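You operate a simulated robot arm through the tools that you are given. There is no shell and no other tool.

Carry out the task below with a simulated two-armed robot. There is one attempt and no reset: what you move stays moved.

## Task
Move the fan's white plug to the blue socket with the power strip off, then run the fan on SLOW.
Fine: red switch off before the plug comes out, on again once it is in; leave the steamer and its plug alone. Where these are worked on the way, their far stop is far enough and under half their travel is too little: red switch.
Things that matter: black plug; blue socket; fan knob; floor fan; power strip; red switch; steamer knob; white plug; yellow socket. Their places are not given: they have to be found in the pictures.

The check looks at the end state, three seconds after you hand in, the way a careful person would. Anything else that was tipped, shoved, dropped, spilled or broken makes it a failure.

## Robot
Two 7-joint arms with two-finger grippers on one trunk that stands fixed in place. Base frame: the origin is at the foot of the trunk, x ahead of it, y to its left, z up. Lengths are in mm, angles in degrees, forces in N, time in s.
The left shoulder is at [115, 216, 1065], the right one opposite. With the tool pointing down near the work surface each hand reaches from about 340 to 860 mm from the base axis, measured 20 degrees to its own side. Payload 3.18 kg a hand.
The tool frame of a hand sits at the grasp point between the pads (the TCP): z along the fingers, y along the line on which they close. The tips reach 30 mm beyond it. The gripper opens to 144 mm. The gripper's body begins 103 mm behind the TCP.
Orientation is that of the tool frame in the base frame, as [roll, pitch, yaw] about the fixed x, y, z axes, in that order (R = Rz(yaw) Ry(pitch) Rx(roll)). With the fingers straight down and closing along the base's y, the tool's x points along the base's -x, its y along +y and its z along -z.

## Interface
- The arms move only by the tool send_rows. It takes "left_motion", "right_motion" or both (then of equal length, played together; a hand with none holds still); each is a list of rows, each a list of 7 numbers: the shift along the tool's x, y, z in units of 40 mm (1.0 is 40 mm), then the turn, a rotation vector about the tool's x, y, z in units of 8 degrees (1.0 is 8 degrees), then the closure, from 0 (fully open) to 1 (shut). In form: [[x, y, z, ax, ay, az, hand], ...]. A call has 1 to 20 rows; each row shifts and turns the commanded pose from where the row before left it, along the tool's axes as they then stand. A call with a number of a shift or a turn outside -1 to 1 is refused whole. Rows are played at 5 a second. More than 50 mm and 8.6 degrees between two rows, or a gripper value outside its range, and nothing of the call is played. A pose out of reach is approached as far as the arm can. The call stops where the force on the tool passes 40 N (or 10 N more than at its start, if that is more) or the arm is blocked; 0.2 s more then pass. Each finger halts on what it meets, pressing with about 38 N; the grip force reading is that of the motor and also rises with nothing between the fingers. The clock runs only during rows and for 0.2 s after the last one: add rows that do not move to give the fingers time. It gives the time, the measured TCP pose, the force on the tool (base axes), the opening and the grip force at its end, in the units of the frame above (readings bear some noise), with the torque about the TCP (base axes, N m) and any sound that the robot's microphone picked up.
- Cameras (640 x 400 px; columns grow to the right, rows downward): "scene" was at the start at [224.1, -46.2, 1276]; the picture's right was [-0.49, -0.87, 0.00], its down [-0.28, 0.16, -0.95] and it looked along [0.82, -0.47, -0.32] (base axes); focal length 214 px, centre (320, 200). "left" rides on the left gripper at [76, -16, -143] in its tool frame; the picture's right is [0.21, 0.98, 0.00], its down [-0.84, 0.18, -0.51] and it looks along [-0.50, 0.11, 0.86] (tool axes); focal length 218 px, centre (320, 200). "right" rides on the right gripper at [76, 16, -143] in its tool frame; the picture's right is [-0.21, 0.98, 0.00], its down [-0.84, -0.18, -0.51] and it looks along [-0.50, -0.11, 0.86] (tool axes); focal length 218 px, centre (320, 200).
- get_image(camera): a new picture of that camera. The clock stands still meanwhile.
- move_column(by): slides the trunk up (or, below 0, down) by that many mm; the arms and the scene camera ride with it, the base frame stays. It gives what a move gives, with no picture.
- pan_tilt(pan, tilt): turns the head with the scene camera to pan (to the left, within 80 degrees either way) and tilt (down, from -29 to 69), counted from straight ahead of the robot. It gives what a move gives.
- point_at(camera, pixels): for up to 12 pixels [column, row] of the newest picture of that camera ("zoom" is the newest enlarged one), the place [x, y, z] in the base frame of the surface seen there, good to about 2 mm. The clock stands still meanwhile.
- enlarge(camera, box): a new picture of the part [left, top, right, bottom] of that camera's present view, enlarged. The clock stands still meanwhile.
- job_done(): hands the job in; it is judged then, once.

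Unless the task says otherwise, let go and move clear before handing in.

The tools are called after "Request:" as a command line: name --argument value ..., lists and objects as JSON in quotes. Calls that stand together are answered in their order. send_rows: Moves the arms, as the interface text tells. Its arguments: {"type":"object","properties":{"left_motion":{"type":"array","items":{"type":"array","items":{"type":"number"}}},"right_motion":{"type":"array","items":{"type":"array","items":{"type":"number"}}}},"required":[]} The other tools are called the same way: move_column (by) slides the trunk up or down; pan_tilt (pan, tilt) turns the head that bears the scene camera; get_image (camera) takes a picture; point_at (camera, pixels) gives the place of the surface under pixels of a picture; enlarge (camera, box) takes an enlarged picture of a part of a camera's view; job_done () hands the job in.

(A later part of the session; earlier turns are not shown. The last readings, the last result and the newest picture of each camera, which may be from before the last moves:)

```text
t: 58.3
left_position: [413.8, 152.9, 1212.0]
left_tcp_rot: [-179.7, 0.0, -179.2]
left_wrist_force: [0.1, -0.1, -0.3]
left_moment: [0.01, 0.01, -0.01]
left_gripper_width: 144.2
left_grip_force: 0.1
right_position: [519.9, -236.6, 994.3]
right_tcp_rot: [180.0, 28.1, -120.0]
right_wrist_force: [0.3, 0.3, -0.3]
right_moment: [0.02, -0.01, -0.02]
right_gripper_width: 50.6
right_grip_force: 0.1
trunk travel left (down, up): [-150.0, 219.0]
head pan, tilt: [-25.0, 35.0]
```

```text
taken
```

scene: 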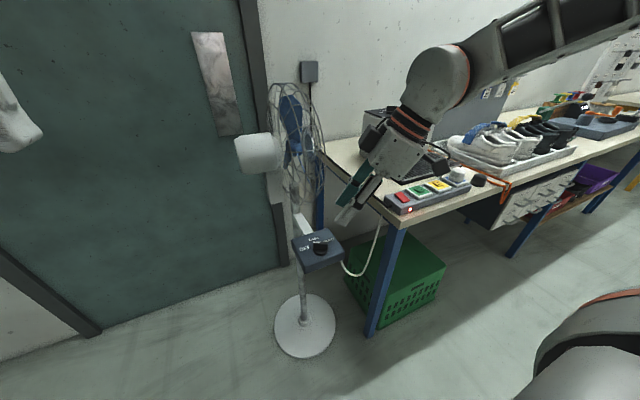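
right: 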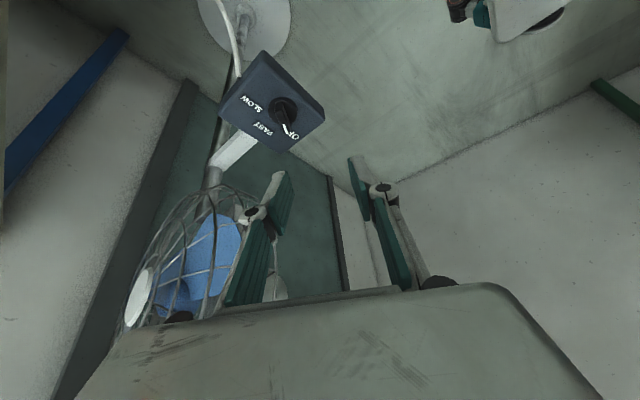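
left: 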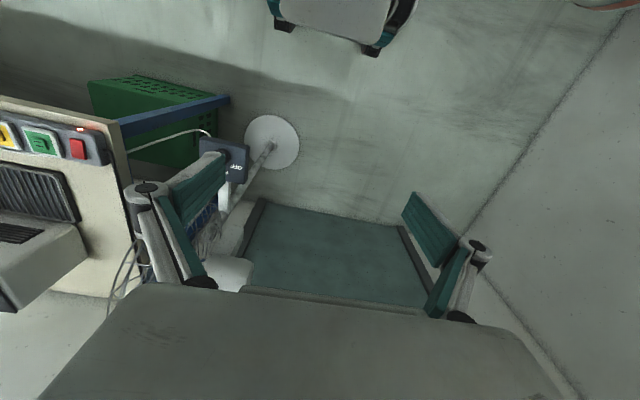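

The hand comes down well clear of the cage. I finish the approach to pre-grasp and test how far the hand can turn clockwise here.

Request:
send_rows --right_motion '[[0.177, -0.269, 0.523, 0, 0, 0, 0.65], [0.177, -0.269, 0.523, 0, 0, 0, 0.65], [0.177, -0.269, 0.523, 0, 0, 0, 0.65], [0.177, -0.269, 0.523, 0, 0, 0, 0.65], [0, 0, 0, 0, 0, 0, 0.65], [0, 0, 0, 0.469, 0, 0.883, 0.65], [0, 0, 0, 0.469, 0, 0.883, 0.65], [0, 0, 0, 0.469, 0, 0.883, 0.65], [0, 0, 0, 0.469, 0, 0.883, 0.65], [0, 0, 0, 0.469, 0, 0.883, 0.65], [0, 0, 0, 0.469, 0, 0.883, 0.65], [0, 0, 0, 0.469, 0, 0.883, 0.65], [0, 0, 0, 0, 0, 0, 0.65]]'

Request:
get_image --camera "scene"

```text
t: 61.1
left_position: [412.8, 152.9, 1211.6]
left_tcp_rot: [-179.7, 0.0, -179.2]
left_wrist_force: [-0.6, 0.1, -0.4]
left_moment: [0.02, 0.02, 0.01]
left_gripper_width: 144.2
left_grip_force: 0.1
right_position: [593.8, -455.2, 974.7]
right_tcp_rot: [178.1, 27.5, -175.1]
right_wrist_force: [-0.5, -2.1, 0.3]
right_moment: [-0.01, 0.03, 0.02]
right_gripper_width: 50.6
right_grip_force: 0.1
right hand out of reach, approached as far as the arm can: row 8, 9, 10, 11, 12
trunk travel left (down, up): [-150.0, 219.0]
head pan, tilt: [-25.0, 35.0]
```

```text
taken
```

scene: 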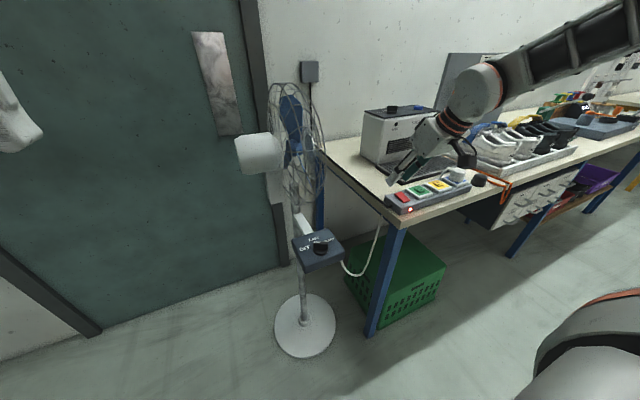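

The hand can only turn clockwise down to about φ≈40° near the knob before a wrist limit; it slid off harmlessly toward (594,-455,975). I back up high and upright there, then test whether the wrist can be wound the other way round, which would give me clockwise range at the knob.

Request:
send_rows --right_motion '[[-0.352, 0, -0.662, 0, 0, 0, 0.65], [-0.352, 0, -0.662, 0, 0, 0, 0.65], [-0.352, 0, -0.662, 0, 0, 0, 0.65], [-0.352, 0, -0.662, 0, 0, 0, 0.65], [-0.352, 0, -0.662, 0, 0, 0, 0.65], [0, 0, 0, 0, 0.7, 0, 0.65], [0, 0, 0, 0, 0.7, 0, 0.65], [0, 0, 0, 0, 0.7, 0, 0.65], [0, 0, 0, 0, 0.7, 0, 0.65], [0, 0, 0, 0, 0.65, 0, 0.65], [0, 0, 0, 0, 0, 0, 0.65]]'

Request:
get_image --camera "scene"

```text
t: 63.5
left_position: [412.4, 151.3, 1212.6]
left_tcp_rot: [-179.7, 0.2, -179.1]
left_wrist_force: [0.2, -0.3, 0.7]
left_moment: [-0.01, -0.04, -0.02]
left_gripper_width: 143.9
left_grip_force: 0.1
right_position: [595.1, -465.7, 1130.5]
right_tcp_rot: [-180.0, 0.4, -176.0]
right_wrist_force: [0.6, -0.1, 0.6]
right_moment: [-0.01, -0.02, -0.04]
right_gripper_width: 50.6
right_grip_force: 0.0
right hand out of reach, approached as far as the arm can: row 1
trunk travel left (down, up): [-150.0, 219.0]
head pan, tilt: [-25.0, 35.0]
```

```text
taken
```

scene: 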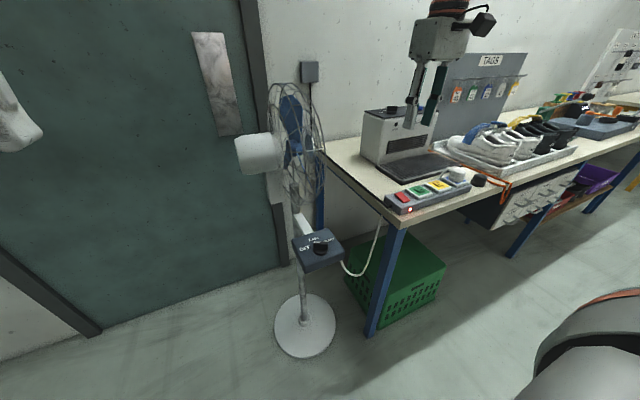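

The hand is upright and clear at (595,-466,1130), strip lamp still lit. I wind the wrist counter-clockwise in place to find its range.

Request:
send_rows --right_motion '[[0, 0, 0, 0, 0, -0.9, 0.65], [0, 0, 0, 0, 0, -0.9, 0.65], [0, 0, 0, 0, 0, -0.9, 0.65], [0, 0, 0, 0, 0, -0.9, 0.65], [0, 0, 0, 0, 0, -0.9, 0.65], [0, 0, 0, 0, 0, -0.9, 0.65], [0, 0, 0, 0, 0, -0.9, 0.65], [0, 0, 0, 0, 0, -0.9, 0.65], [0, 0, 0, 0, 0, -0.9, 0.65], [0, 0, 0, 0, 0, -0.9, 0.65], [0, 0, 0, 0, 0, -0.9, 0.65], [0, 0, 0, 0, 0, -0.9, 0.65], [0, 0, 0, 0, 0, -0.9, 0.65], [0, 0, 0, 0, 0, -0.9, 0.65], [0, 0, 0, 0, 0, -0.9, 0.65], [0, 0, 0, 0, 0, -0.9, 0.65], [0, 0, 0, 0, 0, -0.9, 0.65], [0, 0, 0, 0, 0, -0.9, 0.65], [0, 0, 0, 0, 0, -0.9, 0.65], [0, 0, 0, 0, 0, 0, 0.65]]'

```text
t: 67.7
left_position: [413.6, 152.9, 1212.9]
left_tcp_rot: [-179.7, 0.1, -179.1]
left_wrist_force: [1.2, 0.3, -0.1]
left_moment: [0.01, 0.0, -0.03]
left_gripper_width: 143.9
left_grip_force: 0.1
right_position: [596.4, -466.1, 1127.7]
right_tcp_rot: [-179.7, -0.4, -39.0]
right_wrist_force: [-1.0, 1.3, 0.7]
right_moment: [-0.01, 0.02, -0.04]
right_gripper_width: 50.3
right_grip_force: 0.1
trunk travel left (down, up): [-150.0, 219.0]
head pan, tilt: [-25.0, 35.0]
```

Request:
send_rows --right_motion '[[0, 0, 0, 0, 0, -0.9, 0.65], [0, 0, 0, 0, 0, -0.9, 0.65], [0, 0, 0, 0, 0, -0.9, 0.65], [0, 0, 0, 0, 0, -0.9, 0.65], [0, 0, 0, 0, 0, -0.9, 0.65], [0, 0, 0, 0, 0, -0.9, 0.65], [0, 0, 0, 0, 0, -0.9, 0.65], [0, 0, 0, 0, 0, -0.9, 0.65], [0, 0, 0, 0, 0, -0.9, 0.65], [0, 0, 0, 0, 0, -0.9, 0.65], [0, 0, 0, 0, 0, -0.9, 0.65], [0, 0, 0, 0, 0, 0, 0.65]]'

```text
t: 70.3
left_position: [413.5, 151.4, 1211.9]
left_tcp_rot: [-179.7, 0.1, -179.1]
left_wrist_force: [-0.5, 0.7, 0.0]
left_moment: [-0.04, 0.0, -0.02]
left_gripper_width: 144.0
left_grip_force: 0.0
right_position: [597.3, -465.3, 1129.0]
right_tcp_rot: [179.8, -0.3, 40.2]
right_wrist_force: [-0.2, -0.2, -0.4]
right_moment: [0.03, -0.01, 0.0]
right_gripper_width: 50.7
right_grip_force: 0.2
trunk travel left (down, up): [-150.0, 219.0]
head pan, tilt: [-25.0, 35.0]
```

The wrist turns freely (φ≈220°). I continue in smaller batches.

Request:
send_rows --right_motion '[[0, 0, 0, 0, 0, -0.9, 0.65], [0, 0, 0, 0, 0, -0.9, 0.65], [0, 0, 0, 0, 0, -0.9, 0.65], [0, 0, 0, 0, 0, -0.9, 0.65], [0, 0, 0, 0, 0, -0.9, 0.65], [0, 0, 0, 0, 0, -0.9, 0.65], [0, 0, 0, 0, 0, -0.9, 0.65], [0, 0, 0, 0, 0, -0.9, 0.65], [0, 0, 0, 0, 0, -0.9, 0.65], [0, 0, 0, 0, 0, -0.9, 0.65], [0, 0, 0, 0, 0, 0, 0.65]]'

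```text
t: 72.7
left_position: [413.7, 152.0, 1212.0]
left_tcp_rot: [-179.7, 0.2, -179.2]
left_wrist_force: [0.1, 0.4, 0.5]
left_moment: [0.01, 0.02, -0.01]
left_gripper_width: 144.1
left_grip_force: 0.1
right_position: [596.5, -466.2, 1129.1]
right_tcp_rot: [179.6, 0.0, 112.0]
right_wrist_force: [0.4, -0.2, 0.5]
right_moment: [0.0, 0.0, 0.0]
right_gripper_width: 50.3
right_grip_force: 0.0
trunk travel left (down, up): [-150.0, 219.0]
head pan, tilt: [-25.0, 35.0]
```

φ≈292° (= -68°) is reached already; I keep winding toward 360° and beyond.

Request:
send_rows --right_motion '[[0, 0, 0, 0, 0, -0.9, 0.65], [0, 0, 0, 0, 0, -0.9, 0.65], [0, 0, 0, 0, 0, -0.9, 0.65], [0, 0, 0, 0, 0, -0.9, 0.65], [0, 0, 0, 0, 0, -0.9, 0.65], [0, 0, 0, 0, 0, -0.9, 0.65], [0, 0, 0, 0, 0, -0.9, 0.65], [0, 0, 0, 0, 0, -0.9, 0.65], [0, 0, 0, 0, 0, -0.9, 0.65], [0, 0, 0, 0, 0, 0, 0.65]]'

```text
t: 74.9
left_position: [413.9, 152.3, 1212.7]
left_tcp_rot: [-179.6, 0.0, -179.2]
left_wrist_force: [0.0, -0.6, -0.6]
left_moment: [0.01, -0.02, 0.03]
left_gripper_width: 143.9
left_grip_force: 0.1
right_position: [575.0, -416.0, 1088.9]
right_tcp_rot: [179.9, 0.3, 158.7]
right_wrist_force: [1.4, -0.2, -0.2]
right_moment: [0.0, -0.01, -0.03]
right_gripper_width: 50.5
right_grip_force: 0.0
right hand out of reach, approached as far as the arm can: row 5, 6, 7, 8, 9
trunk travel left (down, up): [-150.0, 219.0]
head pan, tilt: [-25.0, 35.0]
```

Wound this way the wrist reaches φ≈325–340° (growing as the hand goes inward), so near the knob it should cover from about +20° down past -60°. I move inward with this wound wrist at height, then measure its upper limit.

Request:
send_rows --right_motion '[[0.41, 0.338, -0.1525, 0, 0, 0.3, 0.65], [0.41, 0.338, -0.1525, 0, 0, 0, 0.65], [0.41, 0.338, -0.1525, 0, 0, 0, 0.65], [0.41, 0.338, -0.1525, 0, 0, 0, 0.65], [0.41, 0.338, -0.1525, 0, 0, 0, 0.65], [0.41, 0.338, -0.1525, 0, 0, 0, 0.65], [0.41, 0.338, -0.1525, 0, 0, 0, 0.65], [0.41, 0.338, -0.1525, 0, 0, 0, 0.65], [0.41, 0.338, -0.1525, 0, 0, 0, 0.65], [0.41, 0.338, -0.1525, 0, 0, 0, 0.65], [0, 0, 0, 0, 0, 0, 0.65]]'

Request:
get_image --camera "scene"

```text
t: 77.3
left_position: [414.0, 151.8, 1212.6]
left_tcp_rot: [-179.7, 0.1, -179.2]
left_wrist_force: [-0.2, 0.1, -0.5]
left_moment: [0.02, 0.02, -0.01]
left_gripper_width: 143.8
left_grip_force: 0.1
right_position: [475.8, -227.1, 1150.5]
right_tcp_rot: [179.8, 0.4, 156.4]
right_wrist_force: [0.2, -0.4, 0.0]
right_moment: [0.01, 0.01, 0.01]
right_gripper_width: 50.3
right_grip_force: 0.1
trunk travel left (down, up): [-150.0, 219.0]
head pan, tilt: [-25.0, 35.0]
```

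```text
taken
```

scene: 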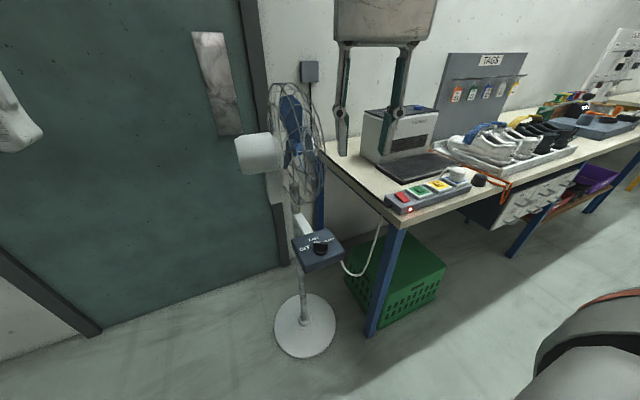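

I'm at (476,-227,1150) with φ≈-24°. I tilt back 28° and wind further toward positive φ to find the limit.

Request:
send_rows --right_motion '[[0, 0, 0, 0, -0.7, 0, 0.65], [0, 0, 0, 0, -0.7, 0, 0.65], [0, 0, 0, 0, -0.7, 0, 0.65], [0, 0, 0, 0, -0.7, 0, 0.65], [0, 0, 0, 0, -0.7, 0, 0.65], [0, 0, 0, -0.469, 0, -0.883, 0.65], [0, 0, 0, -0.469, 0, -0.883, 0.65], [0, 0, 0, -0.469, 0, -0.883, 0.65], [0, 0, 0, -0.469, 0, -0.883, 0.65], [0, 0, 0, 0, 0, 0, 0.65]]'

```text
t: 79.5
left_position: [413.3, 151.8, 1213.6]
left_tcp_rot: [-179.7, 0.1, -179.2]
left_wrist_force: [-0.2, 0.4, 0.3]
left_moment: [-0.02, -0.02, -0.02]
left_gripper_width: 144.0
left_grip_force: 0.0
right_position: [475.6, -227.5, 1149.4]
right_tcp_rot: [-180.0, 28.4, -171.4]
right_wrist_force: [1.2, 0.2, -1.1]
right_moment: [0.0, 0.0, -0.01]
right_gripper_width: 50.2
right_grip_force: 0.0
trunk travel left (down, up): [-150.0, 219.0]
head pan, tilt: [-25.0, 35.0]
```

φ≈+8.6° is reachable here. I go down to pre-grasp in this orientation, watching for reach flags.

Request:
send_rows --right_motion '[[0.123, 0.0025, 0.561, 0, 0, 0, 0.65], [0.123, 0.0025, 0.561, 0, 0, 0, 0.65], [0.123, 0.0025, 0.561, 0, 0, 0, 0.65], [0.123, 0.0025, 0.561, 0, 0, 0, 0.65], [0.123, 0.0025, 0.561, 0, 0, 0, 0.65], [0.123, 0.0025, 0.561, 0, 0, 0, 0.65], [0.123, 0.0025, 0.561, 0, 0, 0, 0.65], [0.123, 0.0025, 0.561, 0, 0, 0, 0.65], [0.123, 0.0025, 0.561, 0, 0, 0, 0.65], [0.123, 0.0025, 0.561, 0, 0, 0, 0.65], [0.123, 0.0025, 0.561, 0, 0, 0, 0.65], [0, 0, 0, 0, 0, 0, 0.65]]'

Request:
get_image --camera "right"

Request:
get_image --camera "scene"

```text
t: 82.1
left_position: [411.4, 152.0, 1213.1]
left_tcp_rot: [-179.7, 0.1, -179.1]
left_wrist_force: [0.0, 0.5, -0.6]
left_moment: [-0.01, 0.0, 0.0]
left_gripper_width: 144.1
left_grip_force: 0.0
right_position: [542.9, -214.8, 908.4]
right_tcp_rot: [180.0, 28.6, -171.6]
right_wrist_force: [0.3, -0.1, -0.6]
right_moment: [-0.02, -0.02, 0.04]
right_gripper_width: 50.6
right_grip_force: 0.0
trunk travel left (down, up): [-150.0, 219.0]
head pan, tilt: [-25.0, 35.0]
```

```text
taken
```

right: 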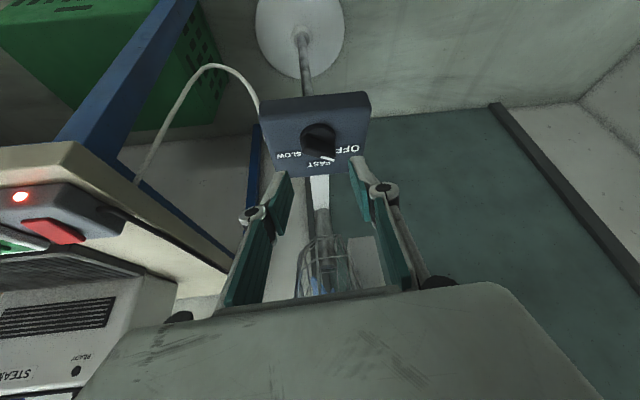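

```text
taken
```

scene: 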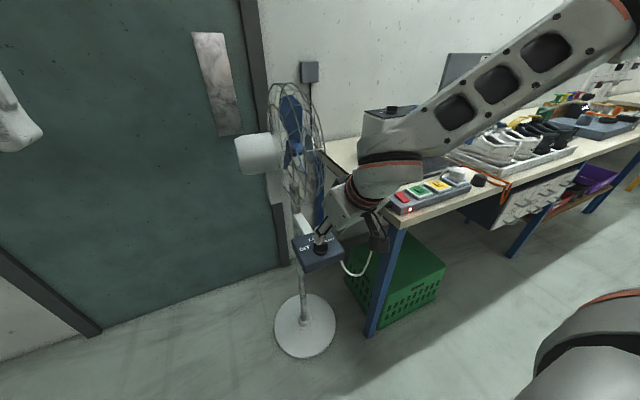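

At pre-grasp (543,-215,908) with φ≈8°, no reach flags. I wind a further 8° at a time to find the limit here.

Request:
send_rows --right_motion '[[0, 0, 0, -0.469, 0, -0.883, 0.65], [0, 0, 0, 0, 0, 0, 0.65]]'

Request:
send_rows --right_motion '[[0, 0, 0, -0.234, 0, -0.441, 0.65], [0, 0, 0, 0, 0, 0, 0.65]]'

```text
t: 82.7
left_position: [412.8, 151.8, 1212.2]
left_tcp_rot: [-179.7, 0.0, -179.2]
left_wrist_force: [0.1, -0.4, -0.1]
left_moment: [-0.03, 0.0, -0.01]
left_gripper_width: 144.0
left_grip_force: 0.2
right_position: [544.9, -216.3, 907.5]
right_tcp_rot: [-179.9, 28.4, -163.5]
right_wrist_force: [-1.1, 0.3, 0.7]
right_moment: [-0.01, 0.02, -0.03]
right_gripper_width: 50.2
right_grip_force: 0.0
trunk travel left (down, up): [-150.0, 219.0]
head pan, tilt: [-25.0, 35.0]
```

```text
t: 83.3
left_position: [412.2, 151.7, 1212.0]
left_tcp_rot: [-179.8, 0.2, -179.2]
left_wrist_force: [0.0, -0.1, -0.9]
left_moment: [-0.01, 0.03, -0.02]
left_gripper_width: 144.4
left_grip_force: 0.0
right_position: [544.2, -216.7, 908.4]
right_tcp_rot: [-179.9, 28.4, -159.5]
right_wrist_force: [0.0, -0.6, -0.5]
right_moment: [0.01, 0.02, 0.02]
right_gripper_width: 50.5
right_grip_force: 0.0
trunk travel left (down, up): [-150.0, 219.0]
head pan, tilt: [-25.0, 35.0]
```

φ≈20.5° still reachable. I continue in 4° steps.

Request:
send_rows --right_motion '[[0, 0, 0, -0.234, 0, -0.441, 0.65], [0, 0, 0, 0, 0, 0, 0.65]]'

Request:
send_rows --right_motion '[[0, 0, 0, -0.234, 0, -0.441, 0.65], [0, 0, 0, 0, 0, 0, 0.65]]'

Request:
send_rows --right_motion '[[0, 0, 0, -0.234, 0, -0.441, 0.65], [0, 0, 0, 0, 0, 0, 0.65]]'

```text
t: 83.9
left_position: [413.7, 153.5, 1211.5]
left_tcp_rot: [-179.7, 0.2, -179.2]
left_wrist_force: [0.5, 0.3, -0.2]
left_moment: [0.0, -0.03, 0.0]
left_gripper_width: 144.2
left_grip_force: 0.0
right_position: [544.5, -215.5, 906.8]
right_tcp_rot: [-179.8, 28.4, -155.5]
right_wrist_force: [-0.4, -0.2, -0.6]
right_moment: [-0.03, -0.01, 0.01]
right_gripper_width: 50.4
right_grip_force: 0.1
trunk travel left (down, up): [-150.0, 219.0]
head pan, tilt: [-25.0, 35.0]
```

```text
t: 84.5
left_position: [413.2, 152.7, 1212.0]
left_tcp_rot: [-179.7, 0.1, -179.3]
left_wrist_force: [0.4, 0.1, -0.4]
left_moment: [-0.02, -0.02, 0.0]
left_gripper_width: 143.8
left_grip_force: 0.1
right_position: [545.4, -215.0, 907.7]
right_tcp_rot: [-179.8, 28.4, -151.4]
right_wrist_force: [0.3, -1.2, -0.4]
right_moment: [-0.01, 0.01, 0.01]
right_gripper_width: 50.3
right_grip_force: 0.0
trunk travel left (down, up): [-150.0, 219.0]
head pan, tilt: [-25.0, 35.0]
```

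```text
t: 85.1
left_position: [412.5, 151.7, 1213.8]
left_tcp_rot: [-179.7, 0.2, -179.3]
left_wrist_force: [0.1, 0.0, 0.1]
left_moment: [0.02, -0.02, 0.03]
left_gripper_width: 143.8
left_grip_force: 0.1
right_position: [544.0, -215.9, 907.2]
right_tcp_rot: [-179.8, 28.4, -147.6]
right_wrist_force: [0.8, 0.4, -0.4]
right_moment: [0.0, -0.01, -0.01]
right_gripper_width: 50.7
right_grip_force: 0.2
trunk travel left (down, up): [-150.0, 219.0]
head pan, tilt: [-25.0, 35.0]
```

φ≈32° and still fine — better than expected. I continue in 4° steps, one at a time.

Request:
send_rows --right_motion '[[0, 0, 0, -0.234, 0, -0.441, 0.65], [0, 0, 0, 0, 0, 0, 0.65]]'

Request:
send_rows --right_motion '[[0, 0, 0, -0.234, 0, -0.441, 0.65], [0, 0, 0, 0, 0, 0, 0.65]]'

Request:
send_rows --right_motion '[[0, 0, 0, -0.234, 0, -0.441, 0.65], [0, 0, 0, 0, 0, 0, 0.65]]'

```text
t: 85.7
left_position: [414.5, 152.6, 1213.1]
left_tcp_rot: [-179.7, 0.1, -179.2]
left_wrist_force: [0.0, -1.1, 0.6]
left_moment: [0.03, 0.02, -0.03]
left_gripper_width: 144.2
left_grip_force: 0.0
right_position: [543.9, -215.3, 906.6]
right_tcp_rot: [-179.8, 28.2, -143.5]
right_wrist_force: [-0.4, -0.1, 0.1]
right_moment: [0.01, 0.01, 0.0]
right_gripper_width: 50.4
right_grip_force: 0.1
trunk travel left (down, up): [-150.0, 219.0]
head pan, tilt: [-25.0, 35.0]
```

```text
t: 86.3
left_position: [413.9, 152.9, 1213.1]
left_tcp_rot: [-179.7, 0.1, -179.2]
left_wrist_force: [-0.3, 0.2, 0.5]
left_moment: [0.01, -0.02, 0.02]
left_gripper_width: 144.1
left_grip_force: 0.1
right_position: [545.7, -215.4, 906.6]
right_tcp_rot: [-179.7, 28.4, -139.5]
right_wrist_force: [1.1, 0.2, 0.2]
right_moment: [0.0, -0.01, 0.0]
right_gripper_width: 50.3
right_grip_force: 0.1
trunk travel left (down, up): [-150.0, 219.0]
head pan, tilt: [-25.0, 35.0]
```

```text
t: 86.9
left_position: [412.5, 151.3, 1213.0]
left_tcp_rot: [-179.7, 0.0, -179.2]
left_wrist_force: [0.4, -0.3, 0.1]
left_moment: [0.01, 0.01, 0.02]
left_gripper_width: 144.2
left_grip_force: 0.2
right_position: [545.7, -215.7, 907.3]
right_tcp_rot: [-179.6, 28.4, -135.5]
right_wrist_force: [0.1, 0.0, 1.0]
right_moment: [-0.01, 0.01, -0.03]
right_gripper_width: 50.4
right_grip_force: 0.1
trunk travel left (down, up): [-150.0, 219.0]
head pan, tilt: [-25.0, 35.0]
```

φ≈44.5°. Four more steps would give the full 60°.

Request:
send_rows --right_motion '[[0, 0, 0, -0.234, 0, -0.441, 0.65], [0, 0, 0, 0, 0, 0, 0.65]]'

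Request:
send_rows --right_motion '[[0, 0, 0, -0.234, 0, -0.441, 0.65], [0, 0, 0, 0, 0, 0, 0.65]]'

Request:
send_rows --right_motion '[[0, 0, 0, -0.234, 0, -0.441, 0.65], [0, 0, 0, 0, 0, 0, 0.65]]'

Request:
send_rows --right_motion '[[0, 0, 0, -0.234, 0, -0.441, 0.65], [0, 0, 0, 0, 0, 0, 0.65]]'

```text
t: 87.5
left_position: [414.3, 151.7, 1213.7]
left_tcp_rot: [-179.7, 0.2, -179.0]
left_wrist_force: [0.0, 0.1, 0.0]
left_moment: [0.03, -0.01, 0.04]
left_gripper_width: 143.6
left_grip_force: 0.1
right_position: [546.0, -216.8, 907.8]
right_tcp_rot: [-179.8, 28.2, -135.6]
right_wrist_force: [0.2, 0.6, 0.1]
right_moment: [-0.03, 0.02, 0.01]
right_gripper_width: 50.2
right_grip_force: 0.1
right hand out of reach, approached as far as the arm can: row 1
trunk travel left (down, up): [-150.0, 219.0]
head pan, tilt: [-25.0, 35.0]
```

```text
t: 88.1
left_position: [413.6, 151.4, 1212.3]
left_tcp_rot: [-179.7, 0.2, -179.2]
left_wrist_force: [1.0, 0.9, -0.3]
left_moment: [0.01, 0.02, -0.01]
left_gripper_width: 144.2
left_grip_force: 0.1
right_position: [545.7, -216.5, 906.9]
right_tcp_rot: [-179.8, 28.3, -135.6]
right_wrist_force: [0.0, 0.5, 0.0]
right_moment: [0.03, -0.01, -0.01]
right_gripper_width: 50.4
right_grip_force: 0.0
right hand out of reach, approached as far as the arm can: row 1
trunk travel left (down, up): [-150.0, 219.0]
head pan, tilt: [-25.0, 35.0]
```

```text
t: 88.7
left_position: [414.2, 151.9, 1212.5]
left_tcp_rot: [-179.7, 0.1, -179.2]
left_wrist_force: [0.6, -0.3, -0.3]
left_moment: [0.04, -0.02, -0.01]
left_gripper_width: 144.0
left_grip_force: 0.1
right_position: [544.7, -215.4, 908.8]
right_tcp_rot: [-179.8, 28.3, -135.5]
right_wrist_force: [-0.7, 0.4, -0.9]
right_moment: [-0.02, -0.04, -0.02]
right_gripper_width: 50.4
right_grip_force: 0.0
right hand out of reach, approached as far as the arm can: row 1
trunk travel left (down, up): [-150.0, 219.0]
head pan, tilt: [-25.0, 35.0]
```

```text
t: 89.3
left_position: [413.9, 152.6, 1212.4]
left_tcp_rot: [-179.7, 0.1, -179.2]
left_wrist_force: [-0.4, 0.0, 0.4]
left_moment: [0.01, -0.01, 0.02]
left_gripper_width: 144.3
left_grip_force: 0.0
right_position: [545.2, -216.6, 906.9]
right_tcp_rot: [-179.6, 28.3, -135.6]
right_wrist_force: [0.2, -0.8, 0.1]
right_moment: [0.01, 0.03, 0.01]
right_gripper_width: 50.3
right_grip_force: 0.2
right hand out of reach, approached as far as the arm can: row 1
trunk travel left (down, up): [-150.0, 219.0]
head pan, tilt: [-25.0, 35.0]
```

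The limit here is φ≈44.5°, only ~18° off the bar: closing the fingers there will simply swing the bar into line, and the whole clockwise turn to -60° is then available. I back off 2.5° and take a close look at the knob to refine its centre.

Request:
send_rows --right_motion '[[0, 0, 0, 0.147, 0, 0.276, 0.65], [0, 0, 0, 0, 0, 0, 0.65]]'

Request:
get_image --camera "right"

Request:
enlarge --camera "scene" --box '[285, 215, 365, 265]'

```text
t: 89.9
left_position: [414.5, 152.0, 1212.2]
left_tcp_rot: [-179.7, 0.0, -179.2]
left_wrist_force: [-0.6, 0.0, -0.4]
left_moment: [0.04, 0.0, 0.01]
left_gripper_width: 143.8
left_grip_force: 0.0
right_position: [544.8, -216.1, 907.0]
right_tcp_rot: [-179.7, 28.3, -138.0]
right_wrist_force: [-0.9, -0.6, -0.1]
right_moment: [0.0, 0.02, -0.02]
right_gripper_width: 50.5
right_grip_force: 0.1
trunk travel left (down, up): [-150.0, 219.0]
head pan, tilt: [-25.0, 35.0]
```

```text
taken
```

right: 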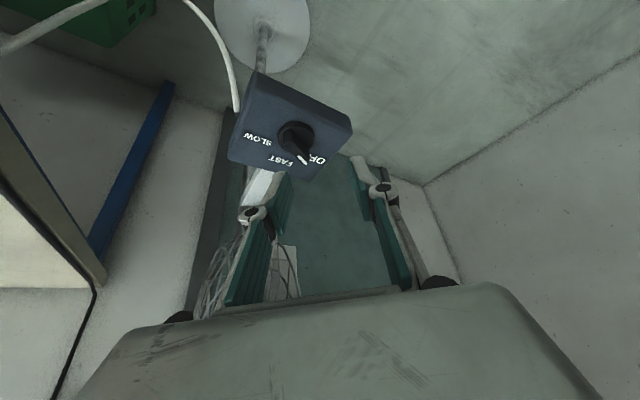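

```text
8.00 times, centred on (325, 240) of scene
```

zoom: 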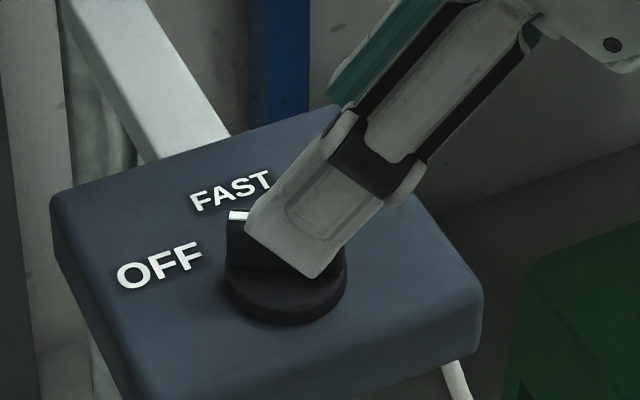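

Request:
enlarge --camera "right" --box '[256, 105, 352, 165]'

```text
6.67 times, centred on (304, 135) of right
```

zoom: 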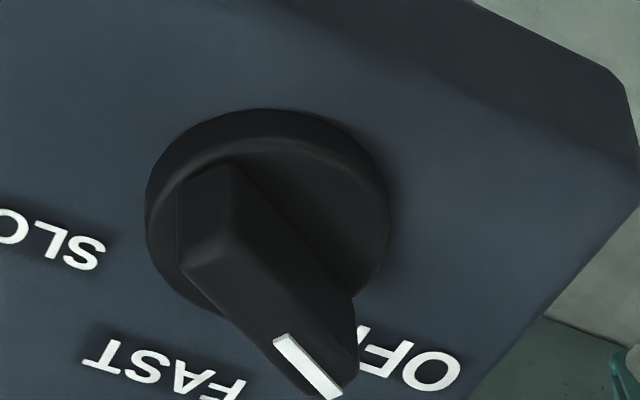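

Request:
point_at --camera "zoom" --pixels '[[192, 262], [238, 242], [352, 350], [305, 392], [275, 315], [318, 360], [268, 125], [160, 215], [375, 215], [300, 345], [205, 215], [280, 160]]'

```text
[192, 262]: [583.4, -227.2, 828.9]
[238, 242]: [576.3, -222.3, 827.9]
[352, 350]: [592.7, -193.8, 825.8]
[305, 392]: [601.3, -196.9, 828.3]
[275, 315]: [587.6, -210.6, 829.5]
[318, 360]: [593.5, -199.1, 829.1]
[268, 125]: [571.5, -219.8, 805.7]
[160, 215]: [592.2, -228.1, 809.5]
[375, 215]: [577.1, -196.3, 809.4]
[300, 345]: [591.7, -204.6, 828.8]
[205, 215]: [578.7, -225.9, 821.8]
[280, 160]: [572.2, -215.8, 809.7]
```

The knob centre is about (587.5,-210), bar ~9 mm thick at exactly 60°, top z≈828, disc top 809. I shift sideways to line up and descend along the finger axis most of the way.

Request:
send_rows --right_motion '[[0.1, -0.3, 0, 0, 0, 0, 0.65], [0.1, -0.3, 0, 0, 0, 0, 0.65], [0, 0, 0, 0, 0, 0, 0.65], [0, 0, 0.3, 0, 0, 0, 0.65], [0, 0, 0.3, 0, 0, 0, 0.65], [0, 0, 0.3, 0, 0, 0, 0.65], [0, 0, 0, 0, 0, 0, 0.65]]'

Request:
get_image --camera "right"

Request:
enlarge --camera "scene" --box '[285, 205, 365, 265]'

```text
t: 91.5
left_position: [413.8, 151.2, 1213.5]
left_tcp_rot: [-179.8, 0.1, -179.2]
left_wrist_force: [0.3, 0.1, 0.1]
left_moment: [0.03, 0.02, -0.01]
left_gripper_width: 144.2
left_grip_force: 0.0
right_position: [568.6, -228.6, 872.3]
right_tcp_rot: [-179.6, 28.4, -138.0]
right_wrist_force: [-0.2, 0.0, 0.0]
right_moment: [0.0, -0.01, -0.02]
right_gripper_width: 50.4
right_grip_force: 0.0
trunk travel left (down, up): [-150.0, 219.0]
head pan, tilt: [-25.0, 35.0]
```

```text
taken
```

right: 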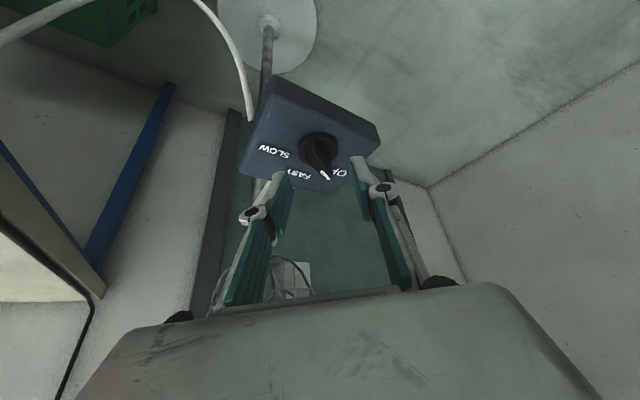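

```text
6.67 times, centred on (325, 235) of scene
```

zoom: 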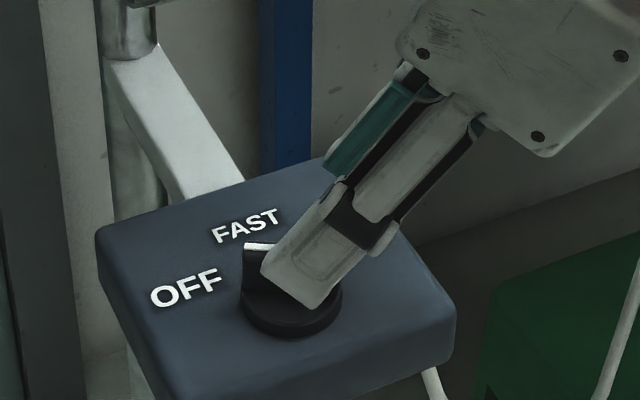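

Lined up; the knob lies between the fingertips. I descend the last 32 mm slowly.

Request:
send_rows --right_motion '[[0, 0.03, 0.2, 0, 0, 0, 0.65], [0, 0, 0.2, 0, 0, 0, 0.65], [0, 0, 0.2, 0, 0, 0, 0.65], [0, 0, 0.18, 0, 0, 0, 0.65], [0, 0, 0, 0, 0, 0, 0.65]]'

Request:
enlarge --camera "right" --box '[220, 100, 420, 225]'

Request:
enlarge --camera "scene" --box '[285, 205, 365, 265]'

```text
t: 92.7
left_position: [413.1, 151.2, 1212.3]
left_tcp_rot: [-179.7, 0.1, -179.2]
left_wrist_force: [-1.1, 0.0, 0.4]
left_moment: [0.0, -0.01, -0.02]
left_gripper_width: 143.9
left_grip_force: 0.0
right_position: [580.5, -217.8, 843.8]
right_tcp_rot: [-179.6, 28.3, -138.0]
right_wrist_force: [-0.2, 0.3, -0.4]
right_moment: [0.02, 0.03, 0.02]
right_gripper_width: 50.2
right_grip_force: 0.0
trunk travel left (down, up): [-150.0, 219.0]
head pan, tilt: [-25.0, 35.0]
```

```text
3.20 times, centred on (320, 162) of right
```

zoom: 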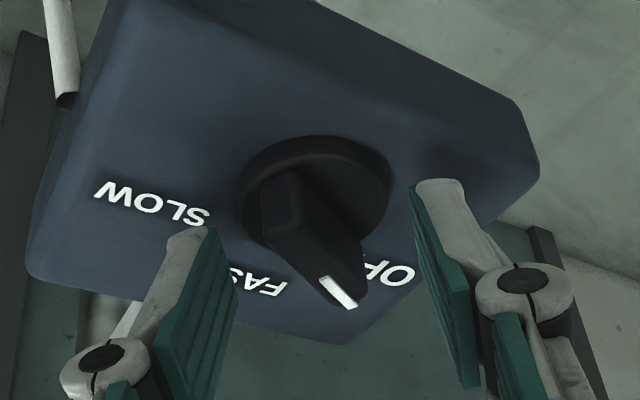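

```text
6.67 times, centred on (325, 235) of scene
```

zoom: 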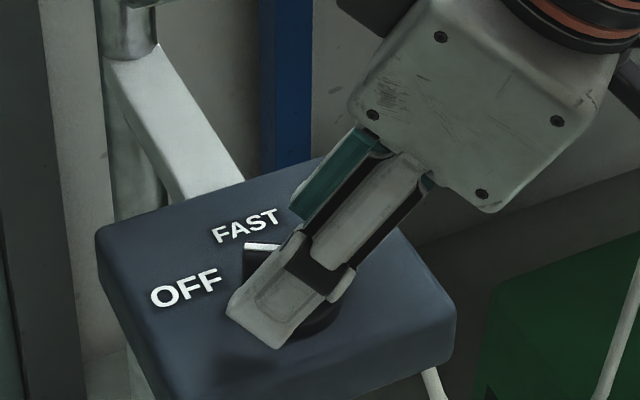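

The fingers straddle the bar symmetrically, force zero. I close gently so the pads swing the bar into line with the hand.

Request:
send_rows --right_motion '[[0, 0, 0, 0, 0, 0, 0.75], [0, 0, 0, 0, 0, 0, 0.83], [0, 0, 0, 0, 0, 0, 0.87], [0, 0, 0, 0, 0, 0, 0.9], [0, 0, 0, 0, 0, 0, 0.93], [0, 0, 0, 0, 0, 0, 1], [0, 0, 0, 0, 0, 0, 1]]'

Request:
enlarge --camera "right" --box '[220, 100, 420, 225]'

Request:
enlarge --camera "scene" --box '[285, 205, 365, 265]'

```text
t: 94.3
left_position: [413.5, 152.1, 1211.8]
left_tcp_rot: [-179.8, 0.0, -179.2]
left_wrist_force: [0.1, -0.7, -0.3]
left_moment: [0.01, -0.03, 0.01]
left_gripper_width: 144.1
left_grip_force: 0.0
right_position: [580.1, -218.6, 844.4]
right_tcp_rot: [-179.6, 28.2, -138.1]
right_wrist_force: [2.2, -3.3, 0.2]
right_moment: [-0.16, 0.08, -0.03]
right_gripper_width: 11.7
right_grip_force: 41.9
trunk travel left (down, up): [-150.0, 219.0]
head pan, tilt: [-25.0, 35.0]
```

```text
3.20 times, centred on (320, 162) of right
```

zoom: 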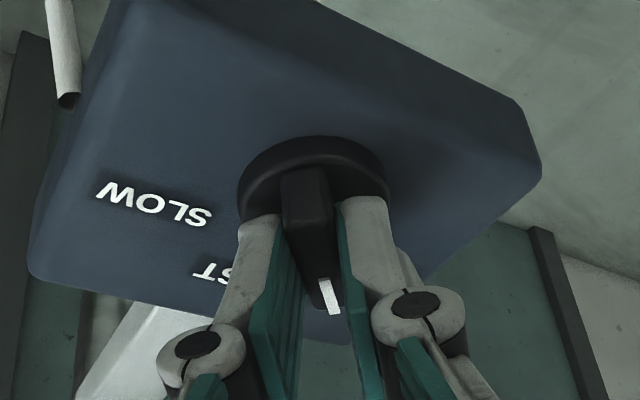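

```text
6.67 times, centred on (325, 235) of scene
```

zoom: 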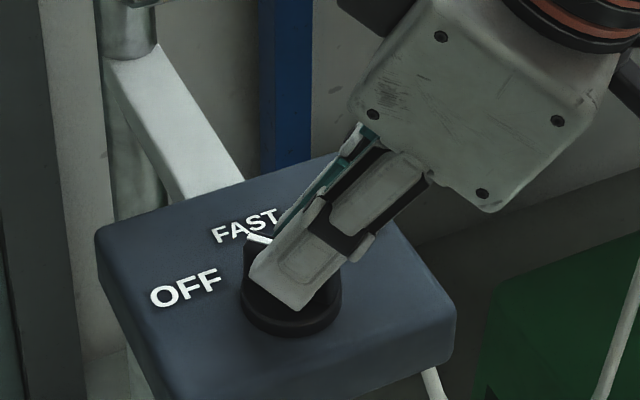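

The bar swung into line with the pads (width 11.7 mm) and the fan box did not move. I now turn the hand clockwise about the knob axis, 4° per row, 40° first.

Request:
send_rows --right_motion '[[0, 0.019, 0.0006, 0.237, 0, 0.44, 1], [0, 0.019, 0.0006, 0.237, 0, 0.44, 1], [0, 0.019, 0.0006, 0.237, 0, 0.44, 1], [0, 0.019, 0.0006, 0.237, 0, 0.44, 1], [0, 0.019, 0.0006, 0.237, 0, 0.44, 1], [0, 0.019, 0.0006, 0.237, 0, 0.44, 1], [0, 0.019, 0.0006, 0.237, 0, 0.44, 1], [0, 0.019, 0.0006, 0.237, 0, 0.44, 1], [0, 0.019, 0.0006, 0.237, 0, 0.44, 1], [0, 0.019, 0.0006, 0.237, 0, 0.44, 1], [0, 0, 0, 0, 0, 0, 1]]'

Request:
enlarge --camera "right" --box '[220, 100, 420, 225]'

Request:
get_image --camera "scene"

```text
t: 96.7
left_position: [413.8, 150.3, 1213.4]
left_tcp_rot: [-179.8, 0.1, -179.2]
left_wrist_force: [0.7, -0.1, -0.3]
left_moment: [0.0, -0.01, -0.03]
left_gripper_width: 144.0
left_grip_force: 0.0
right_position: [577.4, -210.3, 843.9]
right_tcp_rot: [-179.8, 28.5, -178.2]
right_wrist_force: [10.1, -12.7, -4.3]
right_moment: [-0.33, 0.4, -0.16]
right_gripper_width: 11.8
right_grip_force: 42.3
trunk travel left (down, up): [-150.0, 219.0]
head pan, tilt: [-25.0, 35.0]
```

```text
3.20 times, centred on (320, 162) of right
```

zoom: 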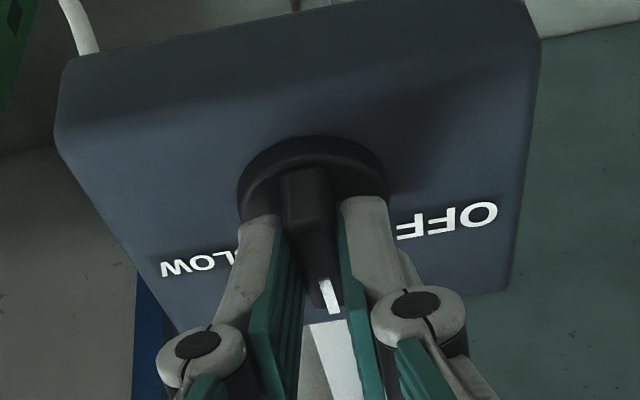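

```text
taken
```

scene: 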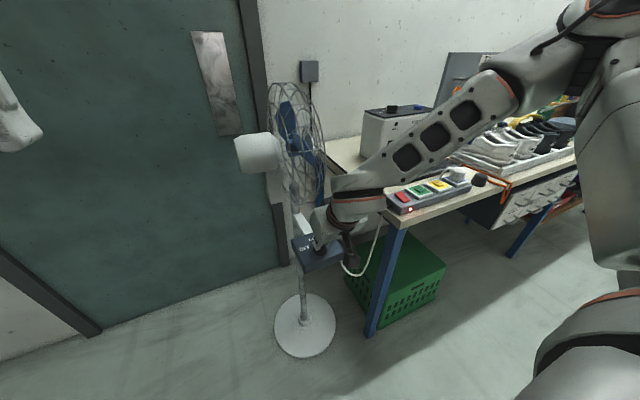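

The knob is now at FAST and the fan blades have started to move. There is a ~16 N side load, so I shift the axis by about 1 mm to relieve it and continue turning 40° more.

Request:
send_rows --right_motion '[[-0.01, -0.02, 0.005, 0, 0, 0, 1], [-0.005, 0.005, 0.003, 0.237, 0, 0.44, 1], [0, 0.019, 0.0006, 0.237, 0, 0.44, 1], [0, 0.019, 0.0006, 0.237, 0, 0.44, 1], [0, 0.019, 0.0006, 0.237, 0, 0.44, 1], [0, 0.019, 0.0006, 0.237, 0, 0.44, 1], [0, 0.019, 0.0006, 0.237, 0, 0.44, 1], [0, 0.019, 0.0006, 0.237, 0, 0.44, 1], [0, 0.019, 0.0006, 0.237, 0, 0.44, 1], [0, 0, 0, 0, 0, 0, 1]]'

Request:
enlarge --camera "right" --box '[220, 100, 420, 225]'

Request:
get_image --camera "scene"

```text
t: 98.9
left_position: [414.0, 152.6, 1212.6]
left_tcp_rot: [-179.6, 0.0, -179.2]
left_wrist_force: [0.1, -0.7, 0.5]
left_moment: [-0.02, -0.04, 0.0]
left_gripper_width: 144.2
left_grip_force: 0.0
right_position: [579.2, -204.2, 844.8]
right_tcp_rot: [-179.8, 28.5, 149.9]
right_wrist_force: [-3.4, 1.5, -11.3]
right_moment: [0.19, 0.43, -0.04]
right_gripper_width: 11.9
right_grip_force: 41.4
trunk travel left (down, up): [-150.0, 219.0]
head pan, tilt: [-25.0, 35.0]
```

```text
3.20 times, centred on (320, 162) of right
```

zoom: 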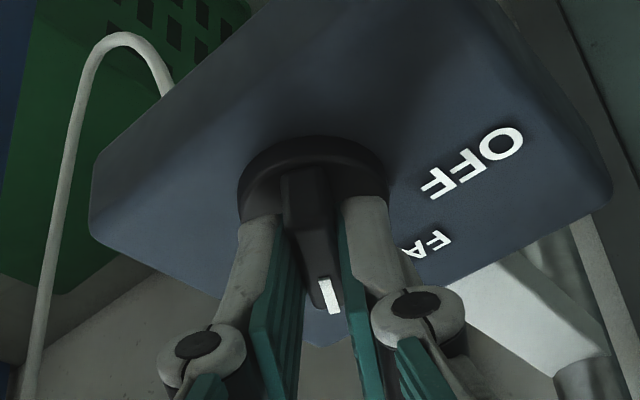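

```text
taken
```

scene: 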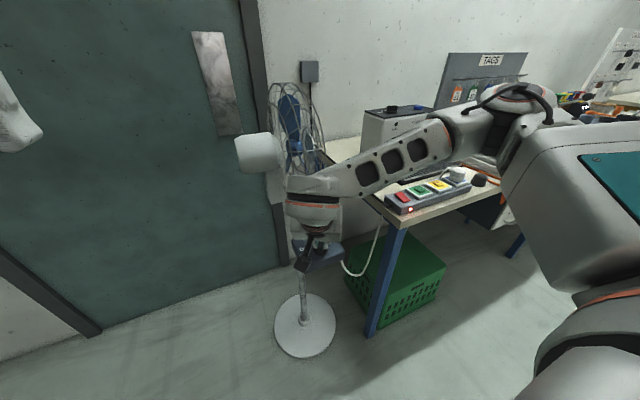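

Now φ≈-30° with small forces. The elbow has come lower, so I check the forearm's distance from the table objects before continuing.

Request:
point_at --camera "scene" --pixels '[[330, 190], [370, 180], [420, 165], [450, 145], [480, 130], [520, 140], [310, 215], [300, 200], [455, 175], [330, 200], [290, 180], [600, 220]]'

```text
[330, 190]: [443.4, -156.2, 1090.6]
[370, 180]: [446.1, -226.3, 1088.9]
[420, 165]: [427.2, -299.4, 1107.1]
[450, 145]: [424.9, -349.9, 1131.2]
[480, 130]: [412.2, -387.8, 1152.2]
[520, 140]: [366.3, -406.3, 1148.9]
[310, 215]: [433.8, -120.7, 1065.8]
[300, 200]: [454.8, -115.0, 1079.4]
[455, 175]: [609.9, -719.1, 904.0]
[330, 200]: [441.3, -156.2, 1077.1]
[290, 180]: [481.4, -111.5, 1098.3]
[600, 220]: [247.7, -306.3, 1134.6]
```

The forearm is at x≈440, z≈1090, well clear. I finish the turn to SLOW (about 30° more).

Request:
send_rows --right_motion '[[0, 0.019, 0.0006, 0.237, 0, 0.44, 1], [0, 0.019, 0.0006, 0.237, 0, 0.44, 1], [0, 0.019, 0.0006, 0.237, 0, 0.44, 1], [0, 0.019, 0.0006, 0.237, 0, 0.44, 1], [0, 0.019, 0.0006, 0.237, 0, 0.44, 1], [0, 0.019, 0.0006, 0.237, 0, 0.44, 1], [0, 0.019, 0.0006, 0.237, 0, 0.44, 1], [0, 0, 0, 0, 0, 0, 1]]'

Request:
enlarge --camera "right" --box '[220, 100, 420, 225]'

Request:
get_image --camera "scene"

```text
t: 99.7
left_position: [414.4, 151.4, 1212.2]
left_tcp_rot: [-179.8, 0.0, -179.1]
left_wrist_force: [-0.6, -1.4, 1.0]
left_moment: [0.08, -0.02, -0.02]
left_gripper_width: 144.0
left_grip_force: 0.1
right_position: [579.4, -202.6, 843.4]
right_tcp_rot: [179.1, 28.7, 139.6]
right_wrist_force: [12.2, 18.9, -20.1]
right_moment: [0.09, -0.72, 0.27]
right_gripper_width: 11.8
right_grip_force: 41.8
right hand out of reach, approached as far as the arm can: row 3
trunk travel left (down, up): [-150.0, 219.0]
head pan, tilt: [-25.0, 35.0]
stopped in row 3 (right hand): the force on the tool passed its limit at 47 N (the readings are from after the stop); the commanded pose is now the measured one
```

```text
3.20 times, centred on (320, 162) of right
```

zoom: 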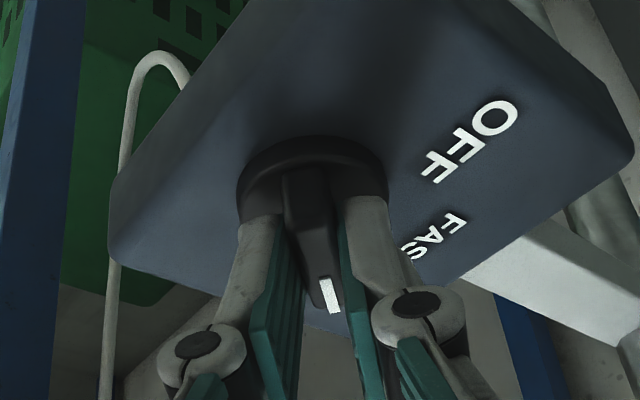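

```text
taken
```

scene: 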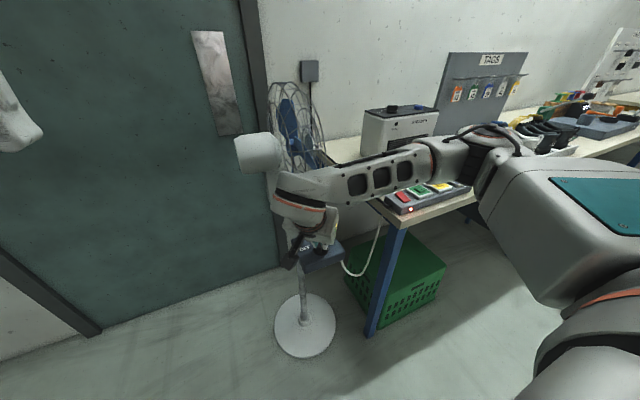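

The turn stopped near φ≈-40° at an arm limit (47 N, then relaxed); the fan hasn't shifted (base still at (305,325)). I open the fingers to unload and look at the knob's angle.

Request:
send_rows --right_motion '[[0, 0, 0, 0, 0, 0, 0.9], [0, 0, 0, 0, 0, 0, 0.8], [0, 0, 0, 0, 0, 0, 0.65], [0, 0, 0, 0, 0, 0, 0.65]]'

Request:
enlarge --camera "right" --box '[220, 100, 420, 225]'

```text
t: 100.7
left_position: [414.0, 152.0, 1212.8]
left_tcp_rot: [-179.7, 0.1, -179.2]
left_wrist_force: [0.2, -0.1, -0.1]
left_moment: [-0.02, 0.0, -0.02]
left_gripper_width: 144.1
left_grip_force: 0.0
right_position: [576.6, -203.2, 846.8]
right_tcp_rot: [179.3, 28.9, 139.2]
right_wrist_force: [-1.0, 0.4, -0.4]
right_moment: [0.03, 0.03, -0.01]
right_gripper_width: 50.5
right_grip_force: 0.1
trunk travel left (down, up): [-150.0, 219.0]
head pan, tilt: [-25.0, 35.0]
```

```text
3.20 times, centred on (320, 162) of right
```

zoom: 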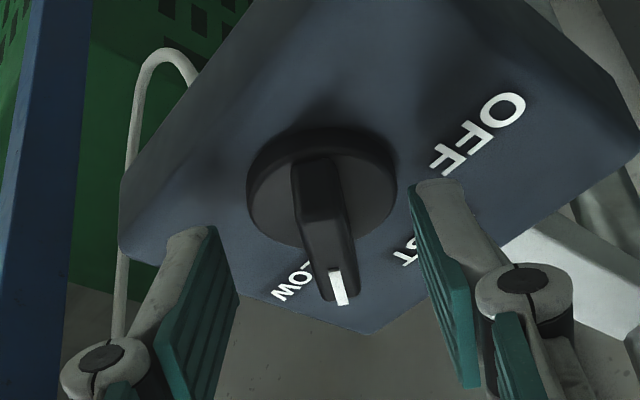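

The knob stays at about -40°, just short of SLOW. I retreat along the finger axis, then try a smaller tilt with φ=-60°, so the wrist sits further from the shoulder.

Request:
send_rows --right_motion '[[0, 0, -0.3, 0, 0, 0, 0.65], [0, 0, -0.5, 0, 0, 0, 0.65], [0, 0, -0.5, 0, 0, 0, 0.65], [0, 0, -0.45, 0, 0, 0, 0.65], [0, 0, 0, 0, 0.5, 0, 0.65], [0, 0, 0, 0, 0.5, 0, 0.65], [0, 0, 0, 0, 0.5, 0, 0.65], [0, 0, 0, 0, 0, 0, 0.65]]'

Request:
get_image --camera "right"

Request:
get_image --camera "scene"

```text
t: 102.5
left_position: [413.9, 152.2, 1211.9]
left_tcp_rot: [-179.7, 0.0, -179.3]
left_wrist_force: [-1.0, -0.5, 0.2]
left_moment: [0.03, -0.01, 0.02]
left_gripper_width: 144.1
left_grip_force: 0.0
right_position: [545.1, -199.9, 915.9]
right_tcp_rot: [179.3, 16.8, 139.2]
right_wrist_force: [-0.4, -0.4, 0.7]
right_moment: [-0.03, -0.02, 0.0]
right_gripper_width: 50.2
right_grip_force: 0.1
right hand out of reach, approached as far as the arm can: row 2, 4
trunk travel left (down, up): [-150.0, 219.0]
head pan, tilt: [-25.0, 35.0]
```

```text
taken
```

right: 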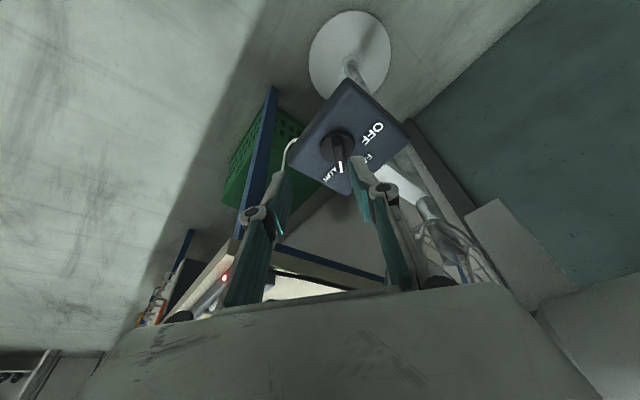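

```text
taken
```

scene: 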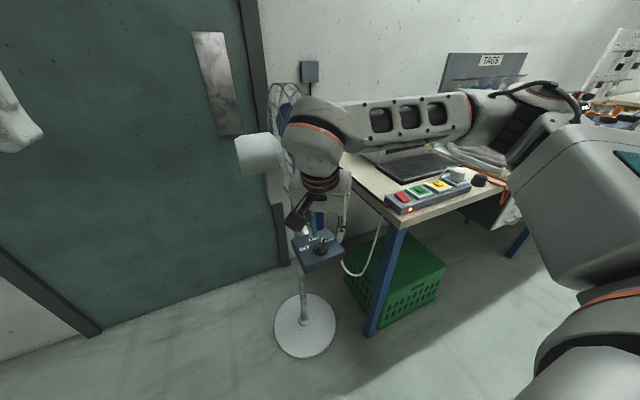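

With tilt 17° the hand is at (545,-200,916), φ≈-41°. I turn on clockwise in 4° steps here to see if φ=-60° can be reached.

Request:
send_rows --right_motion '[[0, 0, 0, 0.1445, 0, 0.4785, 0.65], [0, 0, 0, 0.1445, 0, 0.4785, 0.65], [0, 0, 0, 0, 0, 0, 0.65]]'

Request:
send_rows --right_motion '[[0, 0, 0, 0.1445, 0, 0.4785, 0.65], [0, 0, 0, 0.1445, 0, 0.4785, 0.65], [0, 0, 0, 0, 0, 0, 0.65]]'

```text
t: 103.3
left_position: [413.9, 153.0, 1212.2]
left_tcp_rot: [-179.7, 0.0, -179.2]
left_wrist_force: [-0.6, 0.8, 0.1]
left_moment: [-0.01, 0.02, 0.0]
left_gripper_width: 144.2
left_grip_force: 0.1
right_position: [544.8, -200.9, 915.2]
right_tcp_rot: [179.3, 16.8, 131.3]
right_wrist_force: [-0.4, 0.0, -0.3]
right_moment: [-0.01, 0.02, 0.0]
right_gripper_width: 50.2
right_grip_force: 0.0
trunk travel left (down, up): [-150.0, 219.0]
head pan, tilt: [-25.0, 35.0]
```

```text
t: 104.1
left_position: [414.1, 152.2, 1213.3]
left_tcp_rot: [-179.7, 0.1, -179.2]
left_wrist_force: [0.8, 0.0, 0.4]
left_moment: [0.02, -0.01, -0.01]
left_gripper_width: 143.7
left_grip_force: 0.0
right_position: [544.0, -200.6, 913.8]
right_tcp_rot: [179.3, 16.6, 123.4]
right_wrist_force: [-0.4, 0.3, 0.0]
right_moment: [0.01, 0.01, -0.01]
right_gripper_width: 50.8
right_grip_force: 0.1
trunk travel left (down, up): [-150.0, 219.0]
head pan, tilt: [-25.0, 35.0]
```

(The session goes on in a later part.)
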